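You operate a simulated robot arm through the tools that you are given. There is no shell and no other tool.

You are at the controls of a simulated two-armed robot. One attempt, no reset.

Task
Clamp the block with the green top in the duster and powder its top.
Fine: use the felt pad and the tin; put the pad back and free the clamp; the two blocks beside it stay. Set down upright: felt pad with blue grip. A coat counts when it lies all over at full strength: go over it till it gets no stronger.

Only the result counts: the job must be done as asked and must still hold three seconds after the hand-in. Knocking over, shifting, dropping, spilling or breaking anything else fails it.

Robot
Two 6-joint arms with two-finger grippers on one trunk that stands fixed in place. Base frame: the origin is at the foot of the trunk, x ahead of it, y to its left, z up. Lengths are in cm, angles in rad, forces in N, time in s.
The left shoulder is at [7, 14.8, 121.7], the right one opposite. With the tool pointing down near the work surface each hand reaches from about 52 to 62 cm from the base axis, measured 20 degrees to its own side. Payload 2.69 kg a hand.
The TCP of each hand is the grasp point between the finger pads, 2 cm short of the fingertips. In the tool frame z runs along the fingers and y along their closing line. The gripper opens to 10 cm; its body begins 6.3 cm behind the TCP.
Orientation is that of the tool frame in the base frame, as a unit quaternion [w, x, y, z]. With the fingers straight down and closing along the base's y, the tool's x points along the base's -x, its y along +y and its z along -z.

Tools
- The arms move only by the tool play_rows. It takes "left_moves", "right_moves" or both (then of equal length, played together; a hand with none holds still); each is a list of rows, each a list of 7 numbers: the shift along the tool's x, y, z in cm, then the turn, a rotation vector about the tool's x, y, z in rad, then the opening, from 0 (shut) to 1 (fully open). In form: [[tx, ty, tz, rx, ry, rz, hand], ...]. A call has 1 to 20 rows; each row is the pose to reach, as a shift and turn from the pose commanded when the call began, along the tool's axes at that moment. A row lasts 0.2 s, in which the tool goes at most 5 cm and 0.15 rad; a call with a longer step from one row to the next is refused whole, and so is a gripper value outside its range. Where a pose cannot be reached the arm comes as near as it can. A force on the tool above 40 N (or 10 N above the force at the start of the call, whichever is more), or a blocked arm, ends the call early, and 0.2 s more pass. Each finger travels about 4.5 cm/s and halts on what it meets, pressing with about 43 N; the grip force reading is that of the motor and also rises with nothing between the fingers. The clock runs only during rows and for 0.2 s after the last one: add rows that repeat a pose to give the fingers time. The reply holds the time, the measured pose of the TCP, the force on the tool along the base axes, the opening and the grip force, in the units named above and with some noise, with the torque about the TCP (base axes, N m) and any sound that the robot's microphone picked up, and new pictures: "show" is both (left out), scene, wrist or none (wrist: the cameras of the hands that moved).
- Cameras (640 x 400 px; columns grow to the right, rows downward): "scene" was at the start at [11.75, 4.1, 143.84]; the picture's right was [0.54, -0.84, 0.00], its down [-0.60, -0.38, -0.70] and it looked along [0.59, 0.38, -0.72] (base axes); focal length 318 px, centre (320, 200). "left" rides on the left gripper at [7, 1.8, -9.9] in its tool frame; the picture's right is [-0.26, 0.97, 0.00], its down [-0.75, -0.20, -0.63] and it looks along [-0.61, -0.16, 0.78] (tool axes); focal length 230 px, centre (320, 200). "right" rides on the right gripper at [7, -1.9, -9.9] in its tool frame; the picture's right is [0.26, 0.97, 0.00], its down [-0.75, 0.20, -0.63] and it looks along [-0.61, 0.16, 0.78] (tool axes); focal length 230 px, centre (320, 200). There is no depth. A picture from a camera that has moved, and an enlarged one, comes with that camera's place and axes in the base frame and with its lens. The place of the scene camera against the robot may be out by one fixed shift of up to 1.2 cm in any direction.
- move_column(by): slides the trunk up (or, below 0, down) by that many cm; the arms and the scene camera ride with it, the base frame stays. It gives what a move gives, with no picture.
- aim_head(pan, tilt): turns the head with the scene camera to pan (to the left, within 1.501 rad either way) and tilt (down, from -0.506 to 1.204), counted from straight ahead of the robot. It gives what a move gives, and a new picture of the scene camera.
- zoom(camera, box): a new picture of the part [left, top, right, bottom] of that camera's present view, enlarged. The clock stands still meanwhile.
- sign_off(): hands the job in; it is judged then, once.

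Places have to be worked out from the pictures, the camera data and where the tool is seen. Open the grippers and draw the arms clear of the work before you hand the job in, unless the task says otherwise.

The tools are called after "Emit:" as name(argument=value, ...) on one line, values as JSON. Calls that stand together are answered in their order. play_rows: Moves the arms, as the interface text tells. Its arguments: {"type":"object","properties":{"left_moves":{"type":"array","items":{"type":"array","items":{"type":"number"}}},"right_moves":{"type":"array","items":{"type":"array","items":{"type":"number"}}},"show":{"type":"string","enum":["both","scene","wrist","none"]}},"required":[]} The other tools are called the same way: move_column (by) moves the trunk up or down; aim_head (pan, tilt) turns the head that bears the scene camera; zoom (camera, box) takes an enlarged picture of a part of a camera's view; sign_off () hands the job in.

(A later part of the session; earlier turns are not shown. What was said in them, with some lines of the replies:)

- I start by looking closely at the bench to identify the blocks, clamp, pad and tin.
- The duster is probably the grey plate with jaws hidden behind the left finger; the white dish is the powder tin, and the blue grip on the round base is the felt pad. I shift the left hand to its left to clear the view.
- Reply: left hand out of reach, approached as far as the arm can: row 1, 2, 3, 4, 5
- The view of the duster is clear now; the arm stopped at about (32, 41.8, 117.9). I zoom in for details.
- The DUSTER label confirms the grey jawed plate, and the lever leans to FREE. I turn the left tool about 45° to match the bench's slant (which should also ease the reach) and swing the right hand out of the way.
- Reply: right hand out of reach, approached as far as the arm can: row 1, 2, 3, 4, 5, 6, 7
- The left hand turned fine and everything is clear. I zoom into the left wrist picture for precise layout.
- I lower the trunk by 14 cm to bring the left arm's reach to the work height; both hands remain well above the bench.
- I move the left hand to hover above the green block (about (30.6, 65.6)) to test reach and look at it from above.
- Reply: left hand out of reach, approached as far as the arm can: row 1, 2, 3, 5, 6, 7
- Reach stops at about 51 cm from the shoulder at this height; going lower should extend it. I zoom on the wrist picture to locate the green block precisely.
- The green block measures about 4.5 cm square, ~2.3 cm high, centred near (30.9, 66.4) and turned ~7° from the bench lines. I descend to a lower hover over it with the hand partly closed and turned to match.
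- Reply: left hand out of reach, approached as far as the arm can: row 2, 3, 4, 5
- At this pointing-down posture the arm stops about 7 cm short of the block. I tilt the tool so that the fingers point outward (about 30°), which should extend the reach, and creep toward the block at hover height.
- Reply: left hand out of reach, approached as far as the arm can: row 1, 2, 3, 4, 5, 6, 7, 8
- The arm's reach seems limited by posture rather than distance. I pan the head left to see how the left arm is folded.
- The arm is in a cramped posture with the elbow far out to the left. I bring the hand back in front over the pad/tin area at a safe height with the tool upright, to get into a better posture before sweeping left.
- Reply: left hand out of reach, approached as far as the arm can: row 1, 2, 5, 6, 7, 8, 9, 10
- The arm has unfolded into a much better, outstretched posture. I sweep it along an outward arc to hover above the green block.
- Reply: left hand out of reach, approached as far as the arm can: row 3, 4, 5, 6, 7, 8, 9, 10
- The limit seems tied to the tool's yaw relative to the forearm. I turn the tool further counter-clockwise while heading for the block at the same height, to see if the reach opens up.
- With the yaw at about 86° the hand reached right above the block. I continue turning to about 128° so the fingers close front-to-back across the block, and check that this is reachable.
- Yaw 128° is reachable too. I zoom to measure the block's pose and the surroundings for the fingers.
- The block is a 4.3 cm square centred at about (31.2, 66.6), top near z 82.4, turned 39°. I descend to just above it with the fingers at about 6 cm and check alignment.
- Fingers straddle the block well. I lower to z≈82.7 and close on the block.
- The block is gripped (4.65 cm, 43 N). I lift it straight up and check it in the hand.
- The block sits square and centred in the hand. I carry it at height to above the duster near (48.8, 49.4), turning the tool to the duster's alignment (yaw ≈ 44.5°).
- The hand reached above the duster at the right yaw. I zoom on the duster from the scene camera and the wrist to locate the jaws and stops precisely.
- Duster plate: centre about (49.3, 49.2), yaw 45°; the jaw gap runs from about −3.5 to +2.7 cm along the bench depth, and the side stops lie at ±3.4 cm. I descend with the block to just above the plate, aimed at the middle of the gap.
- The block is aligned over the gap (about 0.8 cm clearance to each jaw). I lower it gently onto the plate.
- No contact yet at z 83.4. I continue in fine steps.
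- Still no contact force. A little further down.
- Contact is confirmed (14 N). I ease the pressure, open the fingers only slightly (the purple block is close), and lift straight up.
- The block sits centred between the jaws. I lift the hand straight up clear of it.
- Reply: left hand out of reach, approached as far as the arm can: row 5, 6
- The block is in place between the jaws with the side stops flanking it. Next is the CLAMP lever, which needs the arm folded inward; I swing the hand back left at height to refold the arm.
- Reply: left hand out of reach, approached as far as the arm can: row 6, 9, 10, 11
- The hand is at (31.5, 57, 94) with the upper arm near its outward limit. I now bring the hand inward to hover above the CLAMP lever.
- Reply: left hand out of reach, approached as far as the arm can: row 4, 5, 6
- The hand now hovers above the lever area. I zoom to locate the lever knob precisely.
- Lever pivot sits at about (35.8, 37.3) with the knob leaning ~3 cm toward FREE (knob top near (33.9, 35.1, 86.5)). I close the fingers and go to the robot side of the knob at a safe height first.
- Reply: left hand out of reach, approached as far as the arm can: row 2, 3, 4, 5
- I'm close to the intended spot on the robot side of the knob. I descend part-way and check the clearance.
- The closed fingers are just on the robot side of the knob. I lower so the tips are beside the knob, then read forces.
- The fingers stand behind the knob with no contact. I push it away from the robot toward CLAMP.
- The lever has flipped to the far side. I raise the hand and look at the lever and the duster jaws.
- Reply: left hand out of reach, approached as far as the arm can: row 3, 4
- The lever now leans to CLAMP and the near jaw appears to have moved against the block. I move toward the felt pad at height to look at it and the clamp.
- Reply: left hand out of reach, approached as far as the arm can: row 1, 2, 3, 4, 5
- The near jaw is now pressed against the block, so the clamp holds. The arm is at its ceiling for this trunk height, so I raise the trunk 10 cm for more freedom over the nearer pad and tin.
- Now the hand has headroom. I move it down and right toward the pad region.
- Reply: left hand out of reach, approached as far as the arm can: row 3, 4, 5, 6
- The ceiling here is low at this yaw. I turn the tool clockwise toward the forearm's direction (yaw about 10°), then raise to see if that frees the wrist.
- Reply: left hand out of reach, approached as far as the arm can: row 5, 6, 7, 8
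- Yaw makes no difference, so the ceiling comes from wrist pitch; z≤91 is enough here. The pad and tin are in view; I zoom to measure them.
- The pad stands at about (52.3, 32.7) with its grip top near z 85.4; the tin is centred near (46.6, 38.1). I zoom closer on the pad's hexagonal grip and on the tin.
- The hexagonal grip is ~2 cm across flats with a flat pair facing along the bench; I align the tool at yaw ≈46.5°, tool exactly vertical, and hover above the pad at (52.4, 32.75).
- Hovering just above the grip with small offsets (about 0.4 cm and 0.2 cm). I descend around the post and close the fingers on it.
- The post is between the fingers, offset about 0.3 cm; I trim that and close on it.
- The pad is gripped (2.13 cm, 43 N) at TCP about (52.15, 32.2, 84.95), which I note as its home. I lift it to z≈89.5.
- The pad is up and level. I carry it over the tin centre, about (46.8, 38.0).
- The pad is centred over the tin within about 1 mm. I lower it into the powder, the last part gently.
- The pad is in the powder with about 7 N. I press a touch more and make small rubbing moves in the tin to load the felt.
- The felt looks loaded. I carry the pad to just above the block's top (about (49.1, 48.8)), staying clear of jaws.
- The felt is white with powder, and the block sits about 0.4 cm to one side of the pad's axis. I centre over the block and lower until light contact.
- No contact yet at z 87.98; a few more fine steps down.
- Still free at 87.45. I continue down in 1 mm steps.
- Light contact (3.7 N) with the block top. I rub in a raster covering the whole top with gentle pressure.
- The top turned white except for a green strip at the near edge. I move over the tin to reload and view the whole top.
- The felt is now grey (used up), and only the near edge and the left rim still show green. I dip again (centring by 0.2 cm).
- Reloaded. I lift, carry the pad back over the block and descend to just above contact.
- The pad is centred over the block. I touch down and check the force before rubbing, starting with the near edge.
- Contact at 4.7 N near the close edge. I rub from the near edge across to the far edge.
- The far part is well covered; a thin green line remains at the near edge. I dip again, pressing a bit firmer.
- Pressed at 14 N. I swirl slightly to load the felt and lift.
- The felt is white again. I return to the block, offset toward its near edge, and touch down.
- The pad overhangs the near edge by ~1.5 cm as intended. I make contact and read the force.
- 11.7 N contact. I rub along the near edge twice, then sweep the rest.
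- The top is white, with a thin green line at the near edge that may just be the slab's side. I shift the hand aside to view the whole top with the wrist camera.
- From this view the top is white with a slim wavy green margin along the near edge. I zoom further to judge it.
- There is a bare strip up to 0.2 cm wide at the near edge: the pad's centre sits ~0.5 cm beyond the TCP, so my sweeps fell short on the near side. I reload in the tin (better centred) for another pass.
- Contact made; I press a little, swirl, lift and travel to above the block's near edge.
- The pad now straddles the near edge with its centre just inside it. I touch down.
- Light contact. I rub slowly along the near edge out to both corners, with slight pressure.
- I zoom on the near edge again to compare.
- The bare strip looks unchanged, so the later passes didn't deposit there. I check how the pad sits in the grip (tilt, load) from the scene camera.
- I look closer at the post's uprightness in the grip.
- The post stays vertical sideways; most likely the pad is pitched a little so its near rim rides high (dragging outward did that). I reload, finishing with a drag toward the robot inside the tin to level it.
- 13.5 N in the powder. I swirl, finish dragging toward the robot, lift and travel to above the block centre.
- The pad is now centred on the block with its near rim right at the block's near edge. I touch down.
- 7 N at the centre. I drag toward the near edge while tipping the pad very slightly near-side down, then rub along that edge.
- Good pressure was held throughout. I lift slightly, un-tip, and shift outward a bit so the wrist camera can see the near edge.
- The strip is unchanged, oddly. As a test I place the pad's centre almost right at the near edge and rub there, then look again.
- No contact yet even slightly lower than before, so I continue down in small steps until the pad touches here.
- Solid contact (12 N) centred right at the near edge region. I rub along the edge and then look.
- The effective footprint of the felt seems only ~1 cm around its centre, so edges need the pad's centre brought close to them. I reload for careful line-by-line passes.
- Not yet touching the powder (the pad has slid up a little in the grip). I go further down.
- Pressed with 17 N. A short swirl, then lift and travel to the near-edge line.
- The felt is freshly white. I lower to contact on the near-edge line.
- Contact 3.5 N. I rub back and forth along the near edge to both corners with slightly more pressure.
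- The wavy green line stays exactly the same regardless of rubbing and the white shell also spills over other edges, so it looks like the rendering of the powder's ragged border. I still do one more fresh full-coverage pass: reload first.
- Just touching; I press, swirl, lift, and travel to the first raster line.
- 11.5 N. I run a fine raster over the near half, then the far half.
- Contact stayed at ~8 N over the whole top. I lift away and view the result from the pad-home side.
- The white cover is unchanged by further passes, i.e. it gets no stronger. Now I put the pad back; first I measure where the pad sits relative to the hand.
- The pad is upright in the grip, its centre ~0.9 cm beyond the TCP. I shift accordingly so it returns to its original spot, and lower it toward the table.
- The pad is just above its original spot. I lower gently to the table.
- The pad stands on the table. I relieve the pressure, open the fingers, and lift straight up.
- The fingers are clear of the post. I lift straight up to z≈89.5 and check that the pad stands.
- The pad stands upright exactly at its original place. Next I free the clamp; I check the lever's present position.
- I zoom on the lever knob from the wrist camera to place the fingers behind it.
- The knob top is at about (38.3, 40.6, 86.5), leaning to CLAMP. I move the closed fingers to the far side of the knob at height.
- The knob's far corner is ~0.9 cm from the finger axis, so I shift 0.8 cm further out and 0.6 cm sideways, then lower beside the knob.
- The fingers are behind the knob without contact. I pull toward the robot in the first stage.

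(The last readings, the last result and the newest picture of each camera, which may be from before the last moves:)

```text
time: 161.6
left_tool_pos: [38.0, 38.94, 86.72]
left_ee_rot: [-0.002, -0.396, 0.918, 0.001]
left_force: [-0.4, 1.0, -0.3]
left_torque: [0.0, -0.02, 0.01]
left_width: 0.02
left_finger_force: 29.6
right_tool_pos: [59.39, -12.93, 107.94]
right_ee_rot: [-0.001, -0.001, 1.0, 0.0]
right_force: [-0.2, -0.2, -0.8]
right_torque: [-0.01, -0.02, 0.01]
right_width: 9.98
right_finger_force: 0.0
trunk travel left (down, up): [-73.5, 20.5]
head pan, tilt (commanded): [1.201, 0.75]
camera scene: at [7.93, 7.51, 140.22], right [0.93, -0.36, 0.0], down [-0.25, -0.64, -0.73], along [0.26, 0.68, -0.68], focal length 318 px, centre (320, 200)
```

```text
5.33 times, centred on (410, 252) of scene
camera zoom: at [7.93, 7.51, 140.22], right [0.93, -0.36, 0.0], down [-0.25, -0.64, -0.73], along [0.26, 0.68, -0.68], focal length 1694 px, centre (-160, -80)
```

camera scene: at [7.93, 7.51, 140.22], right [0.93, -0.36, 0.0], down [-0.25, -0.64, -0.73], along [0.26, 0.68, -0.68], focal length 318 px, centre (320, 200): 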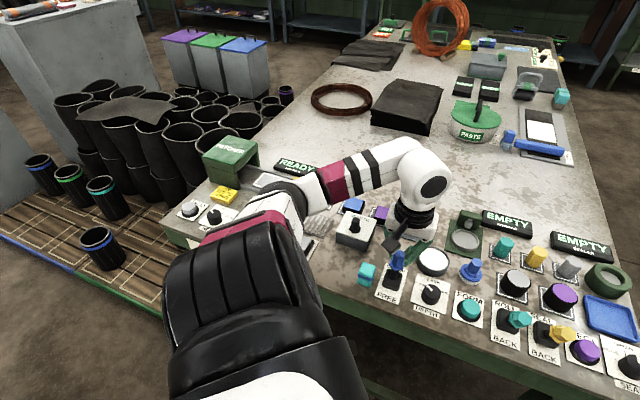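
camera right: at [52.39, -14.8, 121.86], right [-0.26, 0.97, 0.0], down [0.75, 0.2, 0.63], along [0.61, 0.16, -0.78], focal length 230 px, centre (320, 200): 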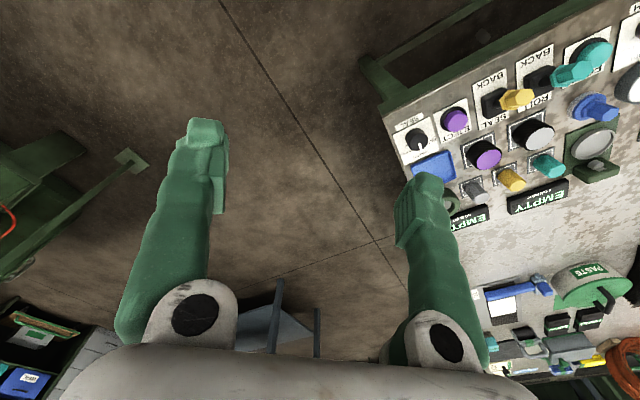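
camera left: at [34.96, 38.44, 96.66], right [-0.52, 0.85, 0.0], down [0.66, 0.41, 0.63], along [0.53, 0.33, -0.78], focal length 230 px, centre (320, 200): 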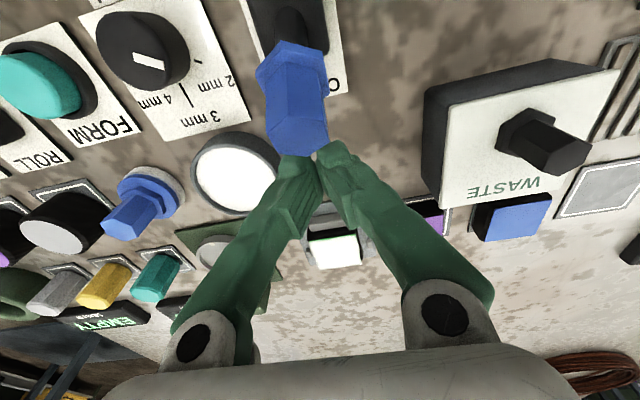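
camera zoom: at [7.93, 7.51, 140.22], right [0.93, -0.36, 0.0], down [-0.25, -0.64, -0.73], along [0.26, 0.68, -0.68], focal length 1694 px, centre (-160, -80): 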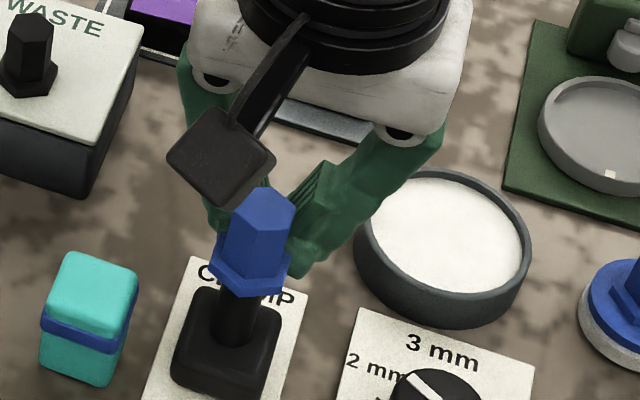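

The lever follows and is nearly upright. I continue pulling another 3.2 cm.

Emit:
play_rows(left_moves=[[0.6, 0, 0, 0, 0, 0, 0], [1.2, 0, 0, 0, 0, 0, 0], [1.8, 0, 0, 0, 0, 0, 0], [2.4, 0, 0, 0, 0, 0, 0], [2.9, 0, 0, 0, 0, 0, 0], [2.9, 0, 0, 0, 0, 0, 0]], show="scene")

Emit:
zoom(camera="scene", box=[360, 215, 460, 290])

```text
time: 163.0
left_tool_pos: [36.22, 37.28, 86.77]
left_ee_rot: [-0.001, -0.395, 0.919, 0.001]
left_force: [12.7, 13.9, 12.5]
left_torque: [0.07, -0.02, -0.06]
left_width: 0.0
left_finger_force: 29.3
right_tool_pos: [59.48, -12.8, 107.88]
right_ee_rot: [-0.003, 0.0, 1.0, 0.0]
right_force: [0.2, -0.3, 0.1]
right_torque: [-0.02, -0.02, 0.02]
right_width: 10.03
right_finger_force: 0.0
trunk travel left (down, up): [-73.5, 20.5]
head pan, tilt (commanded): [1.201, 0.75]
camera scene: at [8.15, 7.69, 140.22], right [0.93, -0.36, 0.0], down [-0.25, -0.64, -0.73], along [0.26, 0.68, -0.68], focal length 318 px, centre (320, 200)
```

scene: 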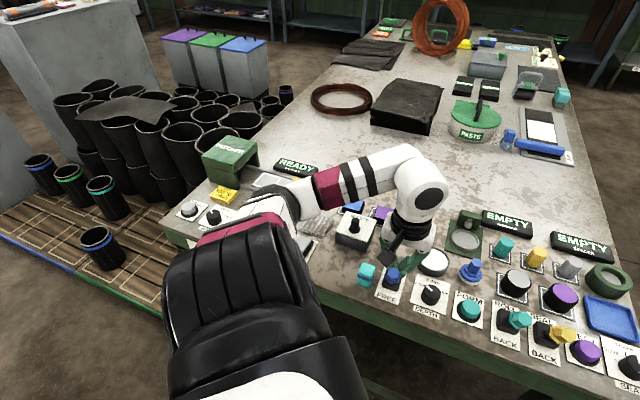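

```text
5.33 times, centred on (410, 252) of scene
camera zoom: at [8.15, 7.69, 140.22], right [0.93, -0.36, 0.0], down [-0.25, -0.64, -0.73], along [0.26, 0.68, -0.68], focal length 1694 px, centre (-160, -80)
```

zoom: 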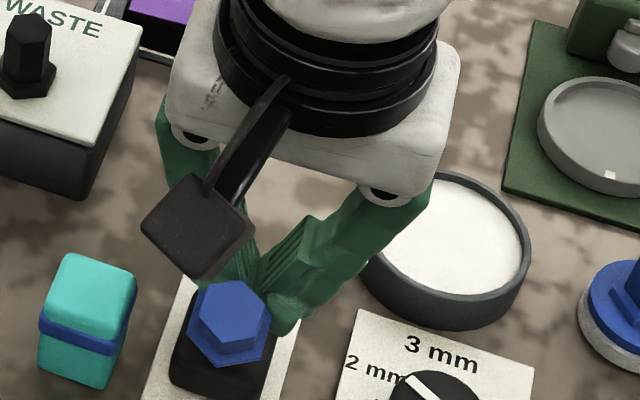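

The lever is over on the FREE side against its stop. I back off, raise the hand, and check lever and jaw.

Emit:
play_rows(left_moves=[[-0.6, 0, 0, 0, 0, 0, 0], [-1, 0, -1.5, 0, 0, 0, 0], [-1, 0, -4, 0, 0, 0, 0], [-1, 0, -7, 0, 0, 0, 0], [-1, 0, -7, 0, 0, 0, 0]], show="both")

Emit:
zoom(camera="scene", box=[360, 215, 460, 290])

Emit:
zoom(camera="left", box=[240, 40, 440, 260])

```text
time: 164.2
left_tool_pos: [37.05, 37.76, 93.94]
left_ee_rot: [-0.002, -0.395, 0.919, 0.0]
left_force: [-0.2, -0.9, -0.6]
left_torque: [-0.02, -0.01, -0.03]
left_width: 0.0
left_finger_force: 29.4
right_tool_pos: [59.37, -12.92, 108.02]
right_ee_rot: [-0.002, 0.0, 1.0, 0.0]
right_force: [0.0, 0.1, -0.6]
right_torque: [-0.02, -0.01, -0.02]
right_width: 9.98
right_finger_force: 0.0
trunk travel left (down, up): [-73.5, 20.5]
head pan, tilt (commanded): [1.201, 0.75]
camera scene: at [7.96, 7.53, 140.22], right [0.93, -0.36, 0.0], down [-0.25, -0.64, -0.73], along [0.26, 0.68, -0.68], focal length 318 px, centre (320, 200)
camera left: at [31.0, 34.04, 103.9], right [-0.52, 0.85, 0.0], down [0.66, 0.41, 0.63], along [0.53, 0.33, -0.78], focal length 230 px, centre (320, 200)
```

scene: 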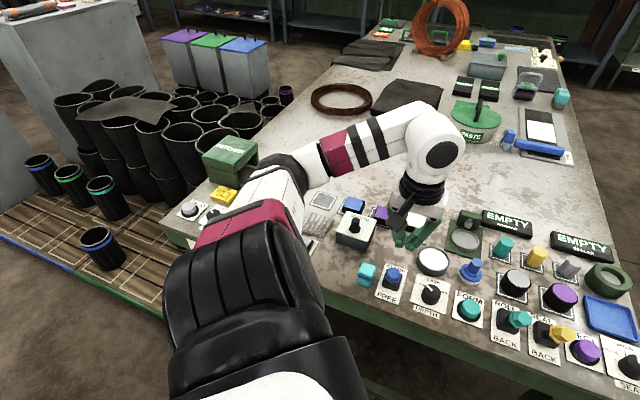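
left: 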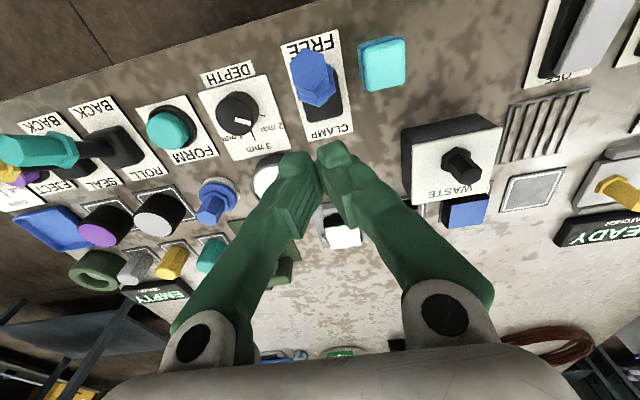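

```text
5.33 times, centred on (410, 252) of scene
camera zoom: at [7.96, 7.53, 140.22], right [0.93, -0.36, 0.0], down [-0.25, -0.64, -0.73], along [0.26, 0.68, -0.68], focal length 1694 px, centre (-160, -80)
```

zoom: 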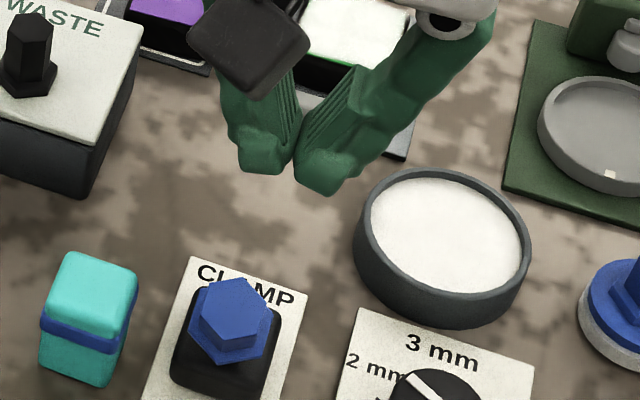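

```text
1.82 times, centred on (340, 150) of left
camera zoom: at [31.0, 34.04, 103.9], right [-0.52, 0.85, 0.0], down [0.66, 0.41, 0.63], along [0.53, 0.33, -0.78], focal length 418 px, centre (284, 291)
```

zoom: 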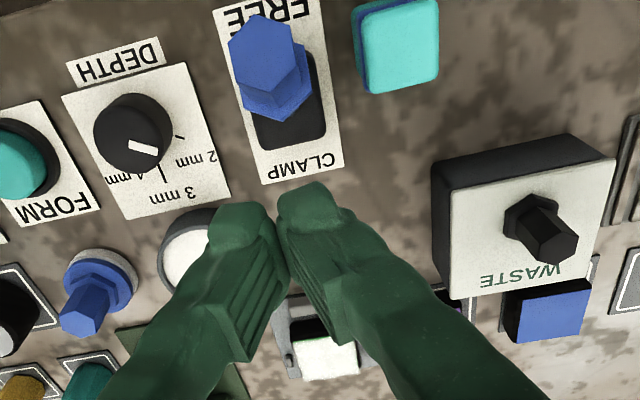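

The lever is back at FREE and the near jaw has retracted. Before handing in I take a clear look at the powdered top from above: I move over the duster with open fingers.

Emit:
play_rows(left_moves=[[-3, 0, 0, 0, 0, 0, 0.1], [-6, -0.2, 0, 0, 0, 0, 0.3], [-9, -0.4, 0, 0, 0, 0, 0.5], [-12, -0.6, 0, 0, 0, 0, 0.8], [-14.5, -0.8, 0, 0, 0, 0, 0.9], [-16.6, -0.95, 0, 0, 0, 0, 0.9], [-16.6, -0.95, 0, 0, 0, 0, 0.9]], show="both")

Emit:
zoom(camera="left", box=[270, 60, 370, 135])

Emit:
zoom(camera="left", box=[290, 80, 350, 125])

```text
time: 165.8
left_tool_pos: [49.05, 49.17, 93.7]
left_ee_rot: [-0.002, -0.395, 0.919, 0.001]
left_force: [0.4, 0.2, 0.6]
left_torque: [-0.01, 0.0, 0.01]
left_width: 8.97
left_finger_force: 0.1
right_tool_pos: [59.27, -12.87, 108.01]
right_ee_rot: [-0.001, 0.0, 1.0, 0.0]
right_force: [0.7, 0.1, 0.2]
right_torque: [-0.01, 0.0, 0.0]
right_width: 9.98
right_finger_force: 0.0
trunk travel left (down, up): [-73.5, 20.5]
head pan, tilt (commanded): [1.201, 0.75]
camera scene: at [7.92, 7.5, 140.23], right [0.93, -0.36, 0.0], down [-0.25, -0.64, -0.73], along [0.26, 0.68, -0.68], focal length 318 px, centre (320, 200)
camera left: at [43.12, 45.4, 103.68], right [-0.52, 0.85, 0.0], down [0.66, 0.41, 0.63], along [0.53, 0.33, -0.78], focal length 230 px, centre (320, 200)
```

scene: 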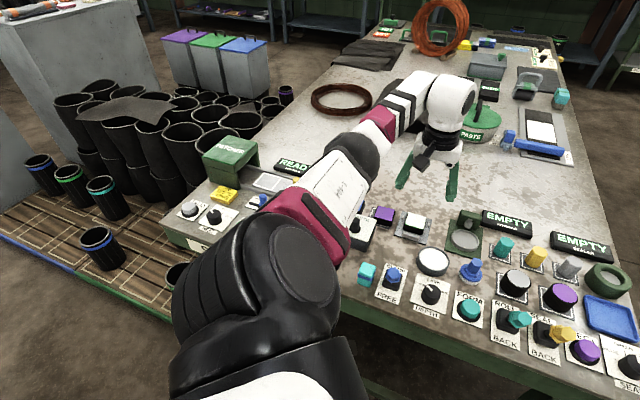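
left: 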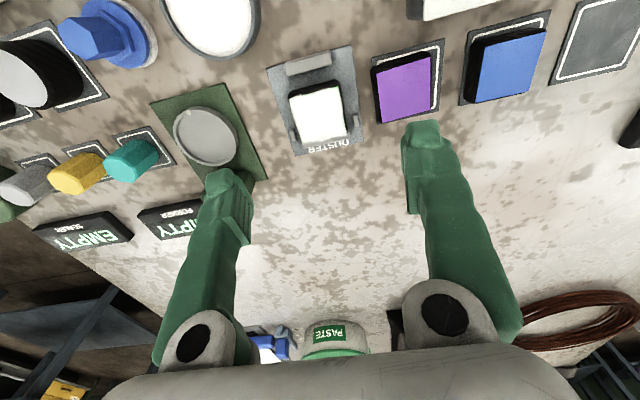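

```text
5.33 times, centred on (320, 98) of left
camera zoom: at [43.12, 45.4, 103.68], right [-0.52, 0.85, 0.0], down [0.66, 0.41, 0.63], along [0.53, 0.33, -0.78], focal length 1227 px, centre (320, 747)
```

zoom: 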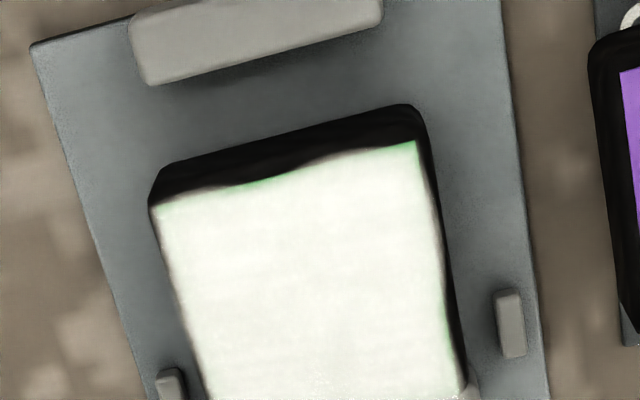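

```text
8.89 times, centred on (320, 102) of left
camera zoom: at [43.12, 45.4, 103.68], right [-0.52, 0.85, 0.0], down [0.66, 0.41, 0.63], along [0.53, 0.33, -0.78], focal length 2045 px, centre (320, 1067)
```

zoom: 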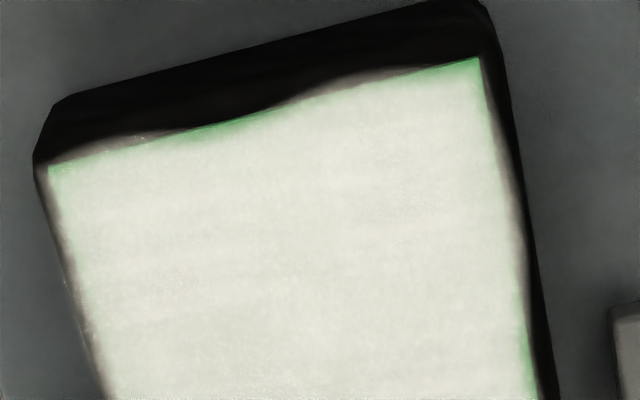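

From above, the white coat covers the whole top, its ragged fringe spilling over the rim. I check the far edge too.

Emit:
zoom(camera="left", box=[280, 100, 370, 160])

Emit:
zoom(camera="left", box=[325, 85, 360, 145])

Emit:
zoom(camera="scene", box=[385, 195, 455, 247])

```text
6.67 times, centred on (325, 130) of left
camera zoom: at [43.12, 45.4, 103.68], right [-0.52, 0.85, 0.0], down [0.66, 0.41, 0.63], along [0.53, 0.33, -0.78], focal length 1534 px, centre (287, 667)
```

zoom: 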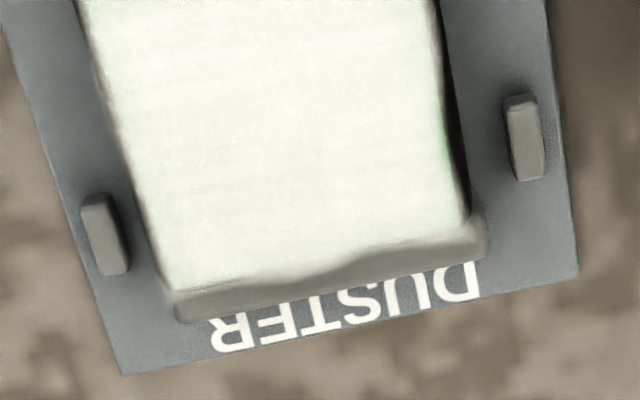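

```text
6.67 times, centred on (342, 115) of left
camera zoom: at [43.12, 45.4, 103.68], right [-0.52, 0.85, 0.0], down [0.66, 0.41, 0.63], along [0.53, 0.33, -0.78], focal length 1534 px, centre (170, 767)
```

zoom: 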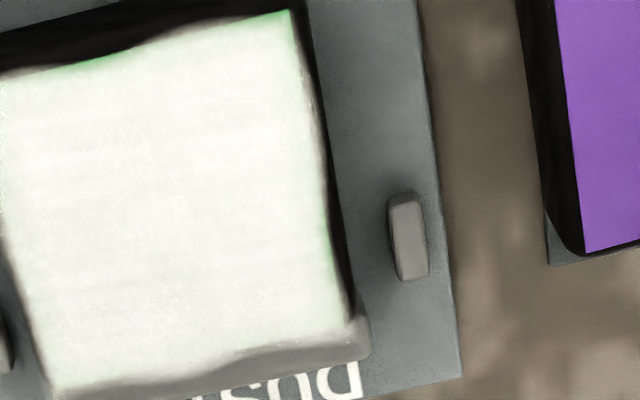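

```text
7.69 times, centred on (420, 221) of scene
camera zoom: at [7.92, 7.5, 140.23], right [0.93, -0.36, 0.0], down [-0.25, -0.64, -0.73], along [0.26, 0.68, -0.68], focal length 2444 px, centre (-449, 38)
```

zoom: 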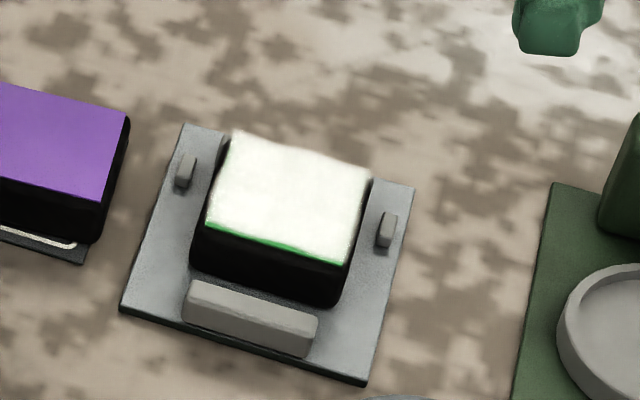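

Coverage looks complete all around. I zoom on the right edge and corner once more to judge the faint tint.

Emit:
zoom(camera="left", box=[325, 85, 350, 105])

Emit:
zoom(camera="left", box=[330, 105, 355, 125])

Emit:
zoom(camera="left", box=[285, 90, 325, 120])

```text
16.00 times, centred on (338, 95) of left
camera zoom: at [43.12, 45.4, 103.68], right [-0.52, 0.85, 0.0], down [0.66, 0.41, 0.63], along [0.53, 0.33, -0.78], focal length 3681 px, centre (40, 1880)
```

zoom: 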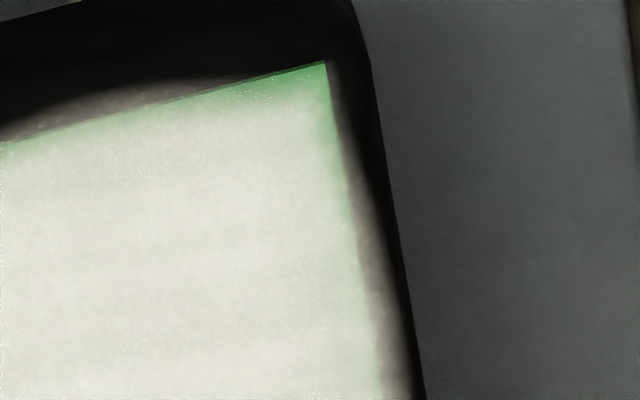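

```text
16.00 times, centred on (342, 115) of left
camera zoom: at [43.12, 45.4, 103.68], right [-0.52, 0.85, 0.0], down [0.66, 0.41, 0.63], along [0.53, 0.33, -0.78], focal length 3681 px, centre (-40, 1560)
```

zoom: 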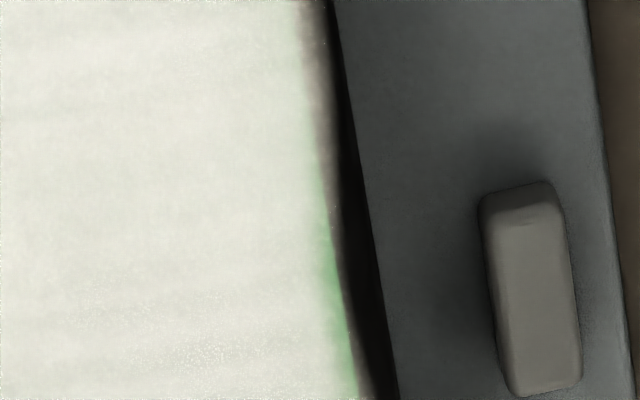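

```text
13.33 times, centred on (305, 105) of left
camera zoom: at [43.12, 45.4, 103.68], right [-0.52, 0.85, 0.0], down [0.66, 0.41, 0.63], along [0.53, 0.33, -0.78], focal length 3068 px, centre (520, 1467)
```

zoom: 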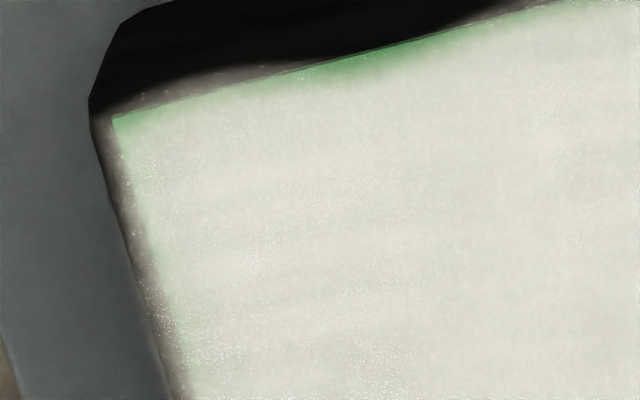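

The border is just the soft, ragged fade of the powder; the top is coated all over. I now withdraw: raise the open left hand and then the trunk to draw both arms clear.

Emit:
play_rows(left_moves=[[0, 0, -1.5, 0, 0, 0, 1], [0, 0, -3, 0, 0, 0, 1], [0, 0, -4.5, 0, 0, 0, 1], [0, 0, -4.5, 0, 0, 0, 1]], show="none")

Emit:
move_column(by=18)

Emit:
aim_head(pan=0.75, tilt=0.9)

```text
time: 166.8
left_tool_pos: [49.05, 49.23, 98.23]
left_ee_rot: [-0.002, -0.394, 0.919, 0.001]
left_force: [-0.3, 0.7, -0.8]
left_torque: [-0.02, 0.0, 0.0]
left_width: 9.97
left_finger_force: 0.2
right_tool_pos: [59.23, -12.94, 108.04]
right_ee_rot: [-0.002, 0.0, 1.0, 0.0]
right_force: [0.1, -0.2, 0.6]
right_torque: [-0.05, 0.01, 0.01]
right_width: 10.0
right_finger_force: 0.1
trunk travel left (down, up): [-73.5, 20.5]
head pan, tilt (commanded): [1.201, 0.75]
```

```text
time: 168.8
left_tool_pos: [49.04, 49.14, 116.09]
left_ee_rot: [-0.002, -0.395, 0.919, 0.002]
left_force: [-1.3, 0.5, 0.0]
left_torque: [0.04, 0.02, -0.03]
left_width: 10.0
left_finger_force: 0.1
right_tool_pos: [59.33, -12.84, 126.04]
right_ee_rot: [-0.002, -0.001, 1.0, 0.0]
right_force: [-0.7, 0.2, 0.0]
right_torque: [-0.03, 0.04, -0.02]
right_width: 10.01
right_finger_force: 0.1
trunk travel left (down, up): [-91.5, 2.5]
head pan, tilt (commanded): [1.201, 0.75]
```

```text
time: 169.7
left_tool_pos: [49.06, 49.17, 116.13]
left_ee_rot: [-0.002, -0.395, 0.919, 0.002]
left_force: [-0.2, 0.4, 0.2]
left_torque: [0.0, -0.01, 0.02]
left_width: 10.0
left_finger_force: 0.1
right_tool_pos: [59.37, -12.84, 125.93]
right_ee_rot: [-0.002, 0.001, 1.0, 0.0]
right_force: [0.8, -0.3, -0.2]
right_torque: [-0.02, 0.01, 0.01]
right_width: 9.98
right_finger_force: 0.1
trunk travel left (down, up): [-91.5, 2.5]
head pan, tilt (commanded): [0.75, 0.901]
camera scene: at [10.48, 4.93, 157.03], right [0.68, -0.73, 0.0], down [-0.57, -0.53, -0.62], along [0.45, 0.42, -0.78], focal length 318 px, centre (320, 200)
```

scene: 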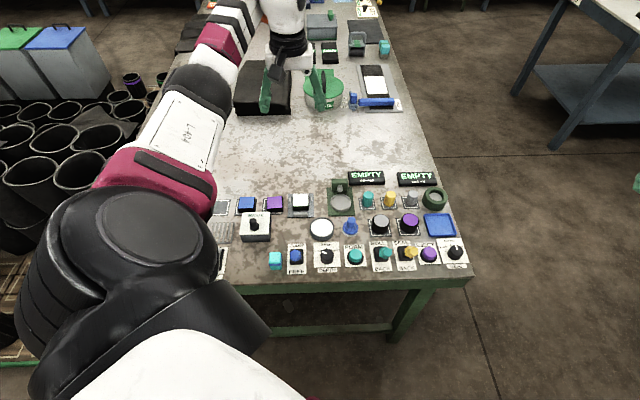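

The arms are well clear. I take a last close look at the work area before handing in.

Emit:
zoom(camera="scene", box=[210, 180, 390, 280])

Emit:
zoom(camera="scene", box=[275, 180, 325, 218])

Emit:
zoom(camera="left", box=[240, 30, 480, 180])

```text
3.56 times, centred on (300, 230) of scene
camera zoom: at [10.48, 4.93, 157.03], right [0.68, -0.73, 0.0], down [-0.57, -0.53, -0.62], along [0.45, 0.42, -0.78], focal length 1130 px, centre (391, 93)
```

zoom: 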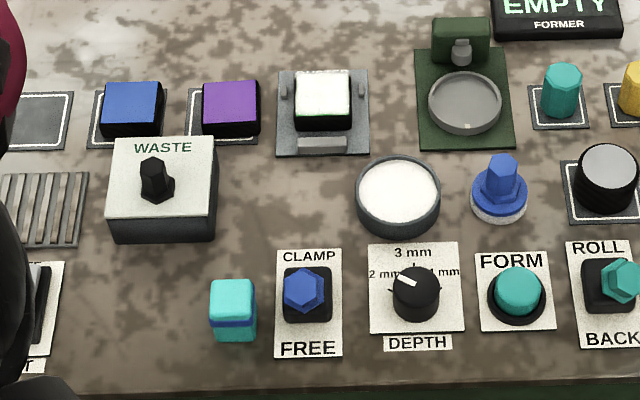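

```text
10.53 times, centred on (300, 199) of scene
camera zoom: at [10.48, 4.93, 157.03], right [0.68, -0.73, 0.0], down [-0.57, -0.53, -0.62], along [0.45, 0.42, -0.78], focal length 3344 px, centre (530, 210)
```

zoom: 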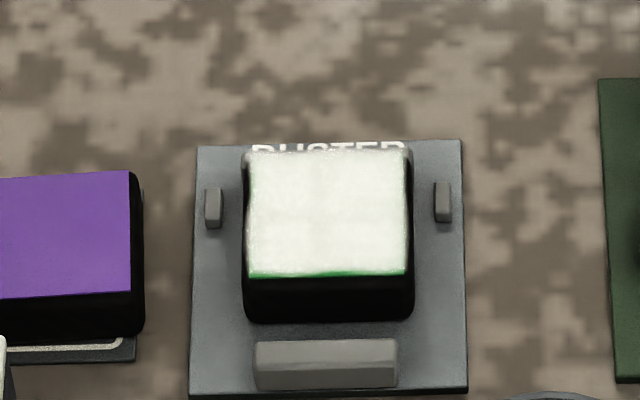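

```text
2.67 times, centred on (360, 105) of left
camera zoom: at [43.1, 45.38, 126.11], right [-0.52, 0.85, 0.0], down [0.66, 0.41, 0.63], along [0.53, 0.33, -0.78], focal length 614 px, centre (213, 453)
```

zoom: 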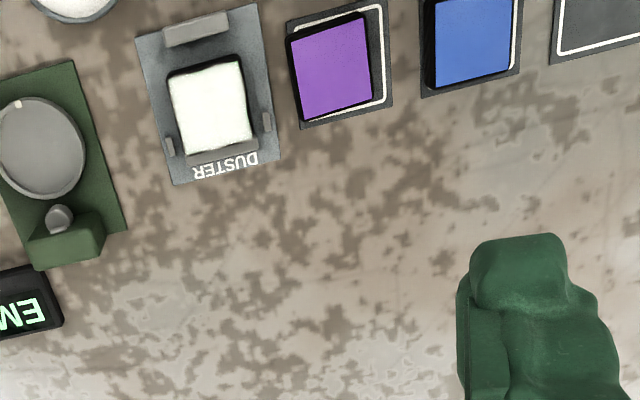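

The green-topped block sits in the freed duster with a full white coat. The pad stands upright in its place, the lever is at FREE, the blue and purple blocks are untouched, and both open hands are clear. I hand the job in.

Emit:
sign_off()

```text
The job is handed in.
```

I clamped the green-topped block in the duster, powdered its top with the felt pad and the tin, and handed the job in.

- **Block:** it sits in the duster with the clamp freed. I made seven passes, and the last ones no longer changed the coat.
- **Coat:** from above it covers the whole top. From some angles a thin green line shows along the near edge. It stayed the same however often I went over it, so I took it for the powder's ragged border rather than a bare strip. I could not rule out a bare strip completely.
- **Felt pad:** it stands upright, about a millimetre from where it started.
- **Everything else:** the blue and purple blocks did not move. Both grippers are open, and both hands are raised well clear of the bench.
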